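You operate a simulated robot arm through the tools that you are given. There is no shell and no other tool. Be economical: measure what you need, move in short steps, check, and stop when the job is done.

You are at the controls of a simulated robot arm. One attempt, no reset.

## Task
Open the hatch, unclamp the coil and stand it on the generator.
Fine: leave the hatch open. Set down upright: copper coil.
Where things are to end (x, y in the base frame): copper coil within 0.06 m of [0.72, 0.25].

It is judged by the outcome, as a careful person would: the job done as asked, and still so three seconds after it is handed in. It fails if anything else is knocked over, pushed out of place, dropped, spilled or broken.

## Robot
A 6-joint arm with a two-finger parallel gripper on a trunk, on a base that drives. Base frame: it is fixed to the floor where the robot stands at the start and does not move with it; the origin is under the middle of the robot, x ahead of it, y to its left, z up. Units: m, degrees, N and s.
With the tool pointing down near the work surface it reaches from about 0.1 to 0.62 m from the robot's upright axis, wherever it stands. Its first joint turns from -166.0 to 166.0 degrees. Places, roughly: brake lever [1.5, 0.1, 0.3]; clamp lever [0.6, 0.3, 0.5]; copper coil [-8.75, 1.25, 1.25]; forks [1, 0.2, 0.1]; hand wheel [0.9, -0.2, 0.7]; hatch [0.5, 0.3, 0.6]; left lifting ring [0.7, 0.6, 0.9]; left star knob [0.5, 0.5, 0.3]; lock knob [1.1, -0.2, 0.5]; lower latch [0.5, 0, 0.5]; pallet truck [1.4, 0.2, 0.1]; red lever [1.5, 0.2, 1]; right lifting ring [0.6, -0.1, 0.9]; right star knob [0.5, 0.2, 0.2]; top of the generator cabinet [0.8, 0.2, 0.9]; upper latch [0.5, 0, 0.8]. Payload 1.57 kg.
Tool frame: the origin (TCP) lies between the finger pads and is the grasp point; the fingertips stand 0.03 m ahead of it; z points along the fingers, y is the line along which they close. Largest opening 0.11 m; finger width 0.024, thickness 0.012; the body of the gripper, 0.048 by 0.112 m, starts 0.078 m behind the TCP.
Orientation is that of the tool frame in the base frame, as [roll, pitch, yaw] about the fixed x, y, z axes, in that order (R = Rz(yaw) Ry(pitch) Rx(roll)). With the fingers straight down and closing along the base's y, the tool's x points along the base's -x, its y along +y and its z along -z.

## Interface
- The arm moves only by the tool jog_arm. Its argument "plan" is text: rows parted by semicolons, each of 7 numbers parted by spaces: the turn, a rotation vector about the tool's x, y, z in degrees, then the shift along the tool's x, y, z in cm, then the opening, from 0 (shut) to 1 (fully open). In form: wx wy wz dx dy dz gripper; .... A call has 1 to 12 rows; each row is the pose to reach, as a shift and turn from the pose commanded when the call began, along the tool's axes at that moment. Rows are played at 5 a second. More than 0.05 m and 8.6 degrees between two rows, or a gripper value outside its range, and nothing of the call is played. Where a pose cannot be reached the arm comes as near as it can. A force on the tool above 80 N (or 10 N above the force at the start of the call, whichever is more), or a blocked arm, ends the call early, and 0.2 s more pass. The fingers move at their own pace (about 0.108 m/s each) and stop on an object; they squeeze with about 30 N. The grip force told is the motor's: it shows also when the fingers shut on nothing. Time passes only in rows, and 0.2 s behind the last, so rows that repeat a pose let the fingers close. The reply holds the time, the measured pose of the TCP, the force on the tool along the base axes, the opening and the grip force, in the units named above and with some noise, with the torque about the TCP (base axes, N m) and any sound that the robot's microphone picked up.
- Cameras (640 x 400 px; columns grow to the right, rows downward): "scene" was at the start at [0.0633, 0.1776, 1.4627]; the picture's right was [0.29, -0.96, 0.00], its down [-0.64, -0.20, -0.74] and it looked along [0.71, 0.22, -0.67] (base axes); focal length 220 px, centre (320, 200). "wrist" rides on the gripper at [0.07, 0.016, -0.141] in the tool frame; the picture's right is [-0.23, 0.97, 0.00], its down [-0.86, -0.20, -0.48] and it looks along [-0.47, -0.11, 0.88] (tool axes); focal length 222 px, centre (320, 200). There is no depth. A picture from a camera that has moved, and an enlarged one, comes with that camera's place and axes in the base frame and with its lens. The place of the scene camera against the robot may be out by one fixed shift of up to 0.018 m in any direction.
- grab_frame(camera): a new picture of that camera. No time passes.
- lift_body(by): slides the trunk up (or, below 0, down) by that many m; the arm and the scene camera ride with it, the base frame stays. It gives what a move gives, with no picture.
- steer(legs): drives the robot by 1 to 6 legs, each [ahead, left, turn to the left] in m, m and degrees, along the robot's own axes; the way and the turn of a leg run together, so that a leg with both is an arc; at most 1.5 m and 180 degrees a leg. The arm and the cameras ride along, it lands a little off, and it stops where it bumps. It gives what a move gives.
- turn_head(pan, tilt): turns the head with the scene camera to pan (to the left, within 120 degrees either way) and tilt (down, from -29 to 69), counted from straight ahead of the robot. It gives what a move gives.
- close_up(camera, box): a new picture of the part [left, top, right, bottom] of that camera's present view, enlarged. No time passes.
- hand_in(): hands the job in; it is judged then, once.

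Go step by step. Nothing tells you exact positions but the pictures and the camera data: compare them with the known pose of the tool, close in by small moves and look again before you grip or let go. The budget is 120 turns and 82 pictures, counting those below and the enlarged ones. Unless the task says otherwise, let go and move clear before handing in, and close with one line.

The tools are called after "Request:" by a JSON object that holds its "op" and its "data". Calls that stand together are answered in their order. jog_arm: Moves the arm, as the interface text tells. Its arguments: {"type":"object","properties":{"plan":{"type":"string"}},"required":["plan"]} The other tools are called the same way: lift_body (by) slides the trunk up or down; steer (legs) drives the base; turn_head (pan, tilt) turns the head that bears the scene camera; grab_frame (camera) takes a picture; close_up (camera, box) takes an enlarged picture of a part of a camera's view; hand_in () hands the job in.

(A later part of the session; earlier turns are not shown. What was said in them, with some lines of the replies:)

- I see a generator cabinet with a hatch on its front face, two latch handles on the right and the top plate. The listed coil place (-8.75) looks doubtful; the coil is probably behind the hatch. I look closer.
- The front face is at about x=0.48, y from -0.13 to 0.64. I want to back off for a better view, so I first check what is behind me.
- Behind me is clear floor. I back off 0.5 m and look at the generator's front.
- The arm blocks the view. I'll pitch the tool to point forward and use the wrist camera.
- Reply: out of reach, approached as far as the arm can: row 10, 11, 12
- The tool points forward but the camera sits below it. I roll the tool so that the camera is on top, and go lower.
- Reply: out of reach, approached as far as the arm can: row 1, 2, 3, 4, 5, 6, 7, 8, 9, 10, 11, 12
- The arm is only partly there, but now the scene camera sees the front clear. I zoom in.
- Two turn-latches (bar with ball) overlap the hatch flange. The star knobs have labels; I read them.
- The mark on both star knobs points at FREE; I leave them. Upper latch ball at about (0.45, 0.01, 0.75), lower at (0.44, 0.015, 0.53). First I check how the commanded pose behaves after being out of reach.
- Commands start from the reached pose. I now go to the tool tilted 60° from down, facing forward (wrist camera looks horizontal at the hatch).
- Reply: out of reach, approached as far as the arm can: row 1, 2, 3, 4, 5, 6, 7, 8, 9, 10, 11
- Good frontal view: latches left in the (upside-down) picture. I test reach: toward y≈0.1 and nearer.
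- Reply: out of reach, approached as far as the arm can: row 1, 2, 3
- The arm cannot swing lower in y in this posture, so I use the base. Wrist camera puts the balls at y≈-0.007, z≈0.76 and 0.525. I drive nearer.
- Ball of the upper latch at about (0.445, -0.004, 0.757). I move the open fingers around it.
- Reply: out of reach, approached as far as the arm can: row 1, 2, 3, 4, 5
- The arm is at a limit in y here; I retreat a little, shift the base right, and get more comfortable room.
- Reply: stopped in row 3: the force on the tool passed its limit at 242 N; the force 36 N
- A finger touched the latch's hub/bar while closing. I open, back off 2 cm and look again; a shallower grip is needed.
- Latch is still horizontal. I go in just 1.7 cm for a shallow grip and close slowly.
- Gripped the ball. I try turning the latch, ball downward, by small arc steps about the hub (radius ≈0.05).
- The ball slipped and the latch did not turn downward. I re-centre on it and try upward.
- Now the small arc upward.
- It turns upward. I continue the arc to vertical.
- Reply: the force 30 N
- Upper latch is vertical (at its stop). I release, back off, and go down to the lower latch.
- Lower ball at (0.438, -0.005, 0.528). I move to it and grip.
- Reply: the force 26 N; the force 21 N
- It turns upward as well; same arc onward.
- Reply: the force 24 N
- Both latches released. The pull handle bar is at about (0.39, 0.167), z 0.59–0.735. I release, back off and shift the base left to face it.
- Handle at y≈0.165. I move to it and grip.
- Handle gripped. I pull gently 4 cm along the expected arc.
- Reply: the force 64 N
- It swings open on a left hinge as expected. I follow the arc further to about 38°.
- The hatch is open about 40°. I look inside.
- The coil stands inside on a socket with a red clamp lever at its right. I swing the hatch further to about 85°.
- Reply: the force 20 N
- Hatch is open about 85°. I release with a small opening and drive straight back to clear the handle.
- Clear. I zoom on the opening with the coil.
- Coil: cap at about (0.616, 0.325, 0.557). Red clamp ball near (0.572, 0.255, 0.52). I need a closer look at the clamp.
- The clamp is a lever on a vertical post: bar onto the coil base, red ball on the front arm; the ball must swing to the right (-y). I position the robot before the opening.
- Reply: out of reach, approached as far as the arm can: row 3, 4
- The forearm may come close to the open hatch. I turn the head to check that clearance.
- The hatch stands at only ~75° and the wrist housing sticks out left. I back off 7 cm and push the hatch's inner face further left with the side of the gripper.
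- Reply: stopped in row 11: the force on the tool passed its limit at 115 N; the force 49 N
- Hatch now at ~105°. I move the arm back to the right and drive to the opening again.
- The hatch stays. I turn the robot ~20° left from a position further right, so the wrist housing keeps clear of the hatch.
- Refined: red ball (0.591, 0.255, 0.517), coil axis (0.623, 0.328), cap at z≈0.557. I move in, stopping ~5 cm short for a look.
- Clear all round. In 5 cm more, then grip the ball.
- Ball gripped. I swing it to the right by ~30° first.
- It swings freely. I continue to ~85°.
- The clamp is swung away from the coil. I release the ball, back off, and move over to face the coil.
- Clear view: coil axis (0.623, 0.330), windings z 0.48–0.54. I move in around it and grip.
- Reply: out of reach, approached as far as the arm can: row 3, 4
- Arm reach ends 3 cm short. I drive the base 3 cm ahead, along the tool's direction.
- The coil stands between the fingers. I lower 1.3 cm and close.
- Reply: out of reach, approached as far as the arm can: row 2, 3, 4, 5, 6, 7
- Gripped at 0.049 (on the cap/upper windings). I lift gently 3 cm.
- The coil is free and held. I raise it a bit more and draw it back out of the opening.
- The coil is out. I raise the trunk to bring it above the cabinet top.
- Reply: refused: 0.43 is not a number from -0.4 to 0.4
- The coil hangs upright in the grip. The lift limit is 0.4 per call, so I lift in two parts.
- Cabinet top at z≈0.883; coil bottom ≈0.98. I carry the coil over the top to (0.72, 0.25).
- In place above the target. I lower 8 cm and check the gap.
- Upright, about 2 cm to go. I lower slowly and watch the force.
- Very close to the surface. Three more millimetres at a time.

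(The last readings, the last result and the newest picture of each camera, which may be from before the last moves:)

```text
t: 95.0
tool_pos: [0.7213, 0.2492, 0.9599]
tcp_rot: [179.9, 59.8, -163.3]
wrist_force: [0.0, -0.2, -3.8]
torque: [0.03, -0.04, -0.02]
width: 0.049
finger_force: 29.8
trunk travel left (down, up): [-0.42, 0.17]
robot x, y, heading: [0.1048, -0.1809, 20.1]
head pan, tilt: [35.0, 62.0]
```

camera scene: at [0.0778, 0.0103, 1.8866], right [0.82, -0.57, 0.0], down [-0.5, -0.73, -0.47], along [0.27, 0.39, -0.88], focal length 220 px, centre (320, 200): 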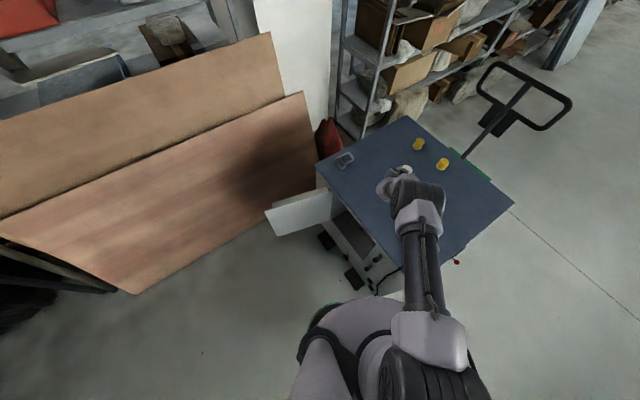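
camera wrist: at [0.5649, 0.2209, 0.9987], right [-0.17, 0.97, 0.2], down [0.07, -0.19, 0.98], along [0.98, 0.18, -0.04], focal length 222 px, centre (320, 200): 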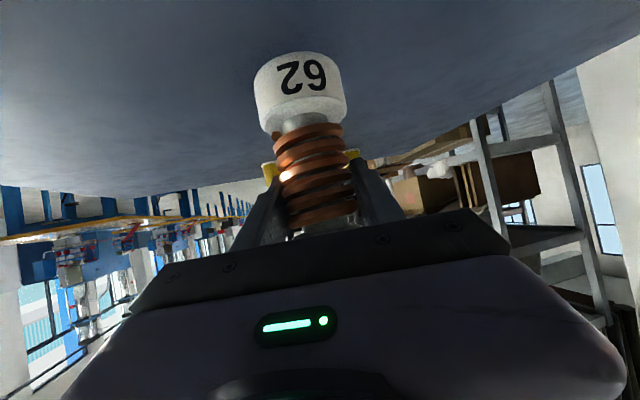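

Request:
{"op": "jog_arm", "data": {"plan": "0 0 0 0.13 0 0.08 0.15; 0 0 0 0.26 0 0.15 0.15"}}

Request:
{"op": "jog_arm", "data": {"plan": "0 0 0 0.09 0 0.05 0.15; 0 0 0 0.17 0 0.1 0.15"}}

Request:
{"op": "close_up", "data": {"camera": "wrist", "box": [200, 0, 440, 150]}}

```text
t: 95.6
tool_pos: [0.7217, 0.2497, 0.9589]
tcp_rot: [179.9, 59.9, -163.5]
wrist_force: [-0.1, 0.6, 4.9]
torque: [-0.08, 0.16, -0.01]
width: 0.049
finger_force: 29.8
trunk travel left (down, up): [-0.42, 0.17]
robot x, y, heading: [0.1031, -0.1802, 20.2]
head pan, tilt: [35.0, 62.0]
```

```text
t: 96.2
tool_pos: [0.7213, 0.2496, 0.9581]
tcp_rot: [179.7, 60.3, -163.5]
wrist_force: [7.5, 4.9, 25.6]
torque: [-0.04, 0.16, -0.07]
width: 0.0483
finger_force: 30.0
trunk travel left (down, up): [-0.42, 0.17]
robot x, y, heading: [0.1056, -0.1787, 20.3]
head pan, tilt: [35.0, 62.0]
```

```text
2.67 times, centred on (320, 75) of wrist
camera zoom: at [0.565, 0.2208, 0.9687], right [-0.17, 0.96, 0.2], down [0.07, -0.19, 0.98], along [0.98, 0.18, -0.03], focal length 592 px, centre (320, 533)
```

zoom: 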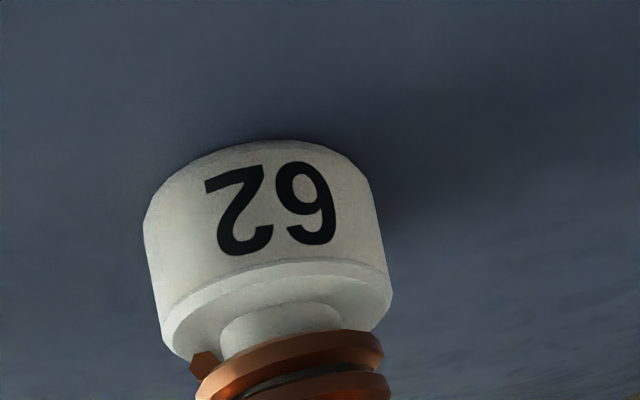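

Contact felt. I relieve the pressure by 2 mm and open evenly.

Request:
{"op": "jog_arm", "data": {"plan": "0 0 0 -0.13 0 -0.08 0.15; 0 0 0 -0.15 0 -0.09 0.15; 0 0 0 -0.15 0 -0.09 0.5; 0 0 0 -0.15 0 -0.09 0.65; 0 0 0 -0.15 0 -0.09 0.8; 0 0 0 -0.15 0 -0.09 0.8"}}

Request:
{"op": "grab_frame", "data": {"camera": "wrist"}}

```text
t: 97.6
tool_pos: [0.7206, 0.2498, 0.9564]
tcp_rot: [-180.0, 59.8, -163.2]
wrist_force: [0.0, 0.3, 0.5]
torque: [-0.04, -0.04, 0.0]
width: 0.0881
finger_force: 0.1
trunk travel left (down, up): [-0.42, 0.17]
robot x, y, heading: [0.1085, -0.1805, 20.2]
head pan, tilt: [35.0, 62.0]
```

```text
10 pictures are left
camera wrist: at [0.5641, 0.2207, 0.9684], right [-0.17, 0.97, 0.2], down [0.07, -0.19, 0.98], along [0.98, 0.18, -0.04], focal length 222 px, centre (320, 200)
```

wrist: 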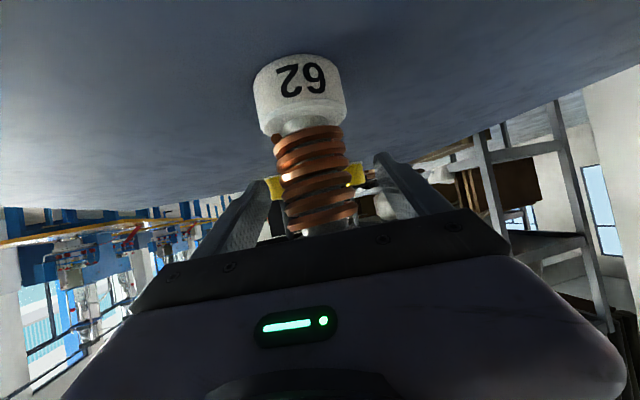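

The coil stands by itself between the open fingers. I withdraw along the fingers and check.

Request:
{"op": "jog_arm", "data": {"plan": "0 0 0 0 0 -2 0.8; 0 0 0 0 0 -5 0.8; 0 0 0 0 0 -9 0.8; 0 0 0 0 0 -13 0.8; 0 0 0 0 0 -17.5 0.8; 0 0 0 0 0 -22 0.8; 0 0 0 0 0 -26 0.8"}}

Request:
{"op": "grab_frame", "data": {"camera": "wrist"}}

Request:
{"op": "grab_frame", "data": {"camera": "scene"}}

```text
t: 99.2
tool_pos: [0.5038, 0.1871, 1.0887]
tcp_rot: [-179.9, 59.9, -163.3]
wrist_force: [-0.4, -0.6, -0.3]
torque: [-0.03, -0.02, -0.01]
width: 0.088
finger_force: 0.0
trunk travel left (down, up): [-0.42, 0.17]
robot x, y, heading: [0.1053, -0.1756, 20.1]
head pan, tilt: [35.0, 62.0]
```

```text
9 pictures are left
camera wrist: at [0.3479, 0.1581, 1.0992], right [-0.17, 0.97, 0.2], down [0.07, -0.19, 0.98], along [0.98, 0.18, -0.04], focal length 222 px, centre (320, 200)
```

wrist: 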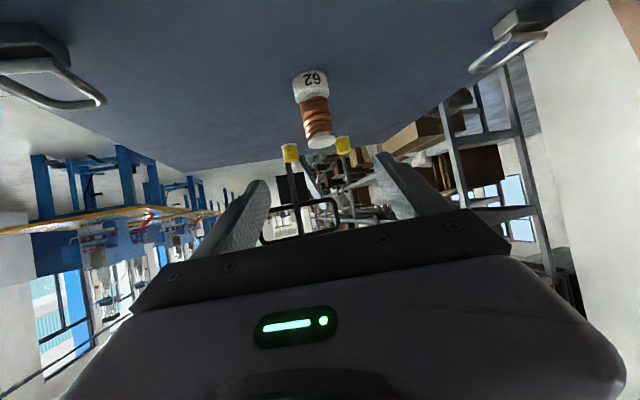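

```text
8 pictures are left
camera scene: at [0.0768, 0.0096, 1.8066], right [0.82, -0.57, 0.0], down [-0.5, -0.73, -0.47], along [0.27, 0.39, -0.88], focal length 220 px, centre (320, 200)
```

scene: 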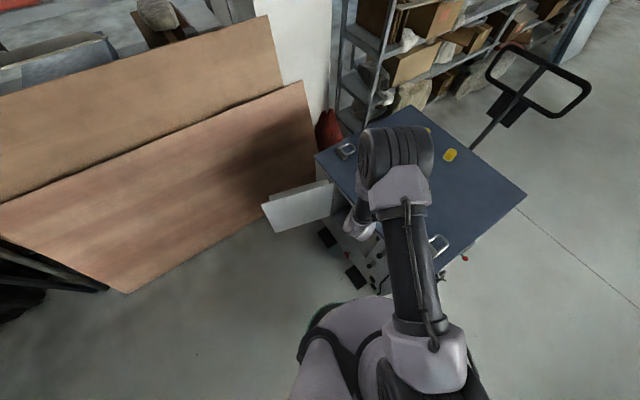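

The coil stands upright on top at about (0.72–0.735, 0.25), the hatch is left open, and the gripper is clear. I hand in.

Request:
{"op": "hand_in", "data": {}}

```text
The job is handed in.
```

The hatch is open, the coil is unclamped, and it stands upright on the generator at about (0.73, 0.25), with the gripper let go and clear.
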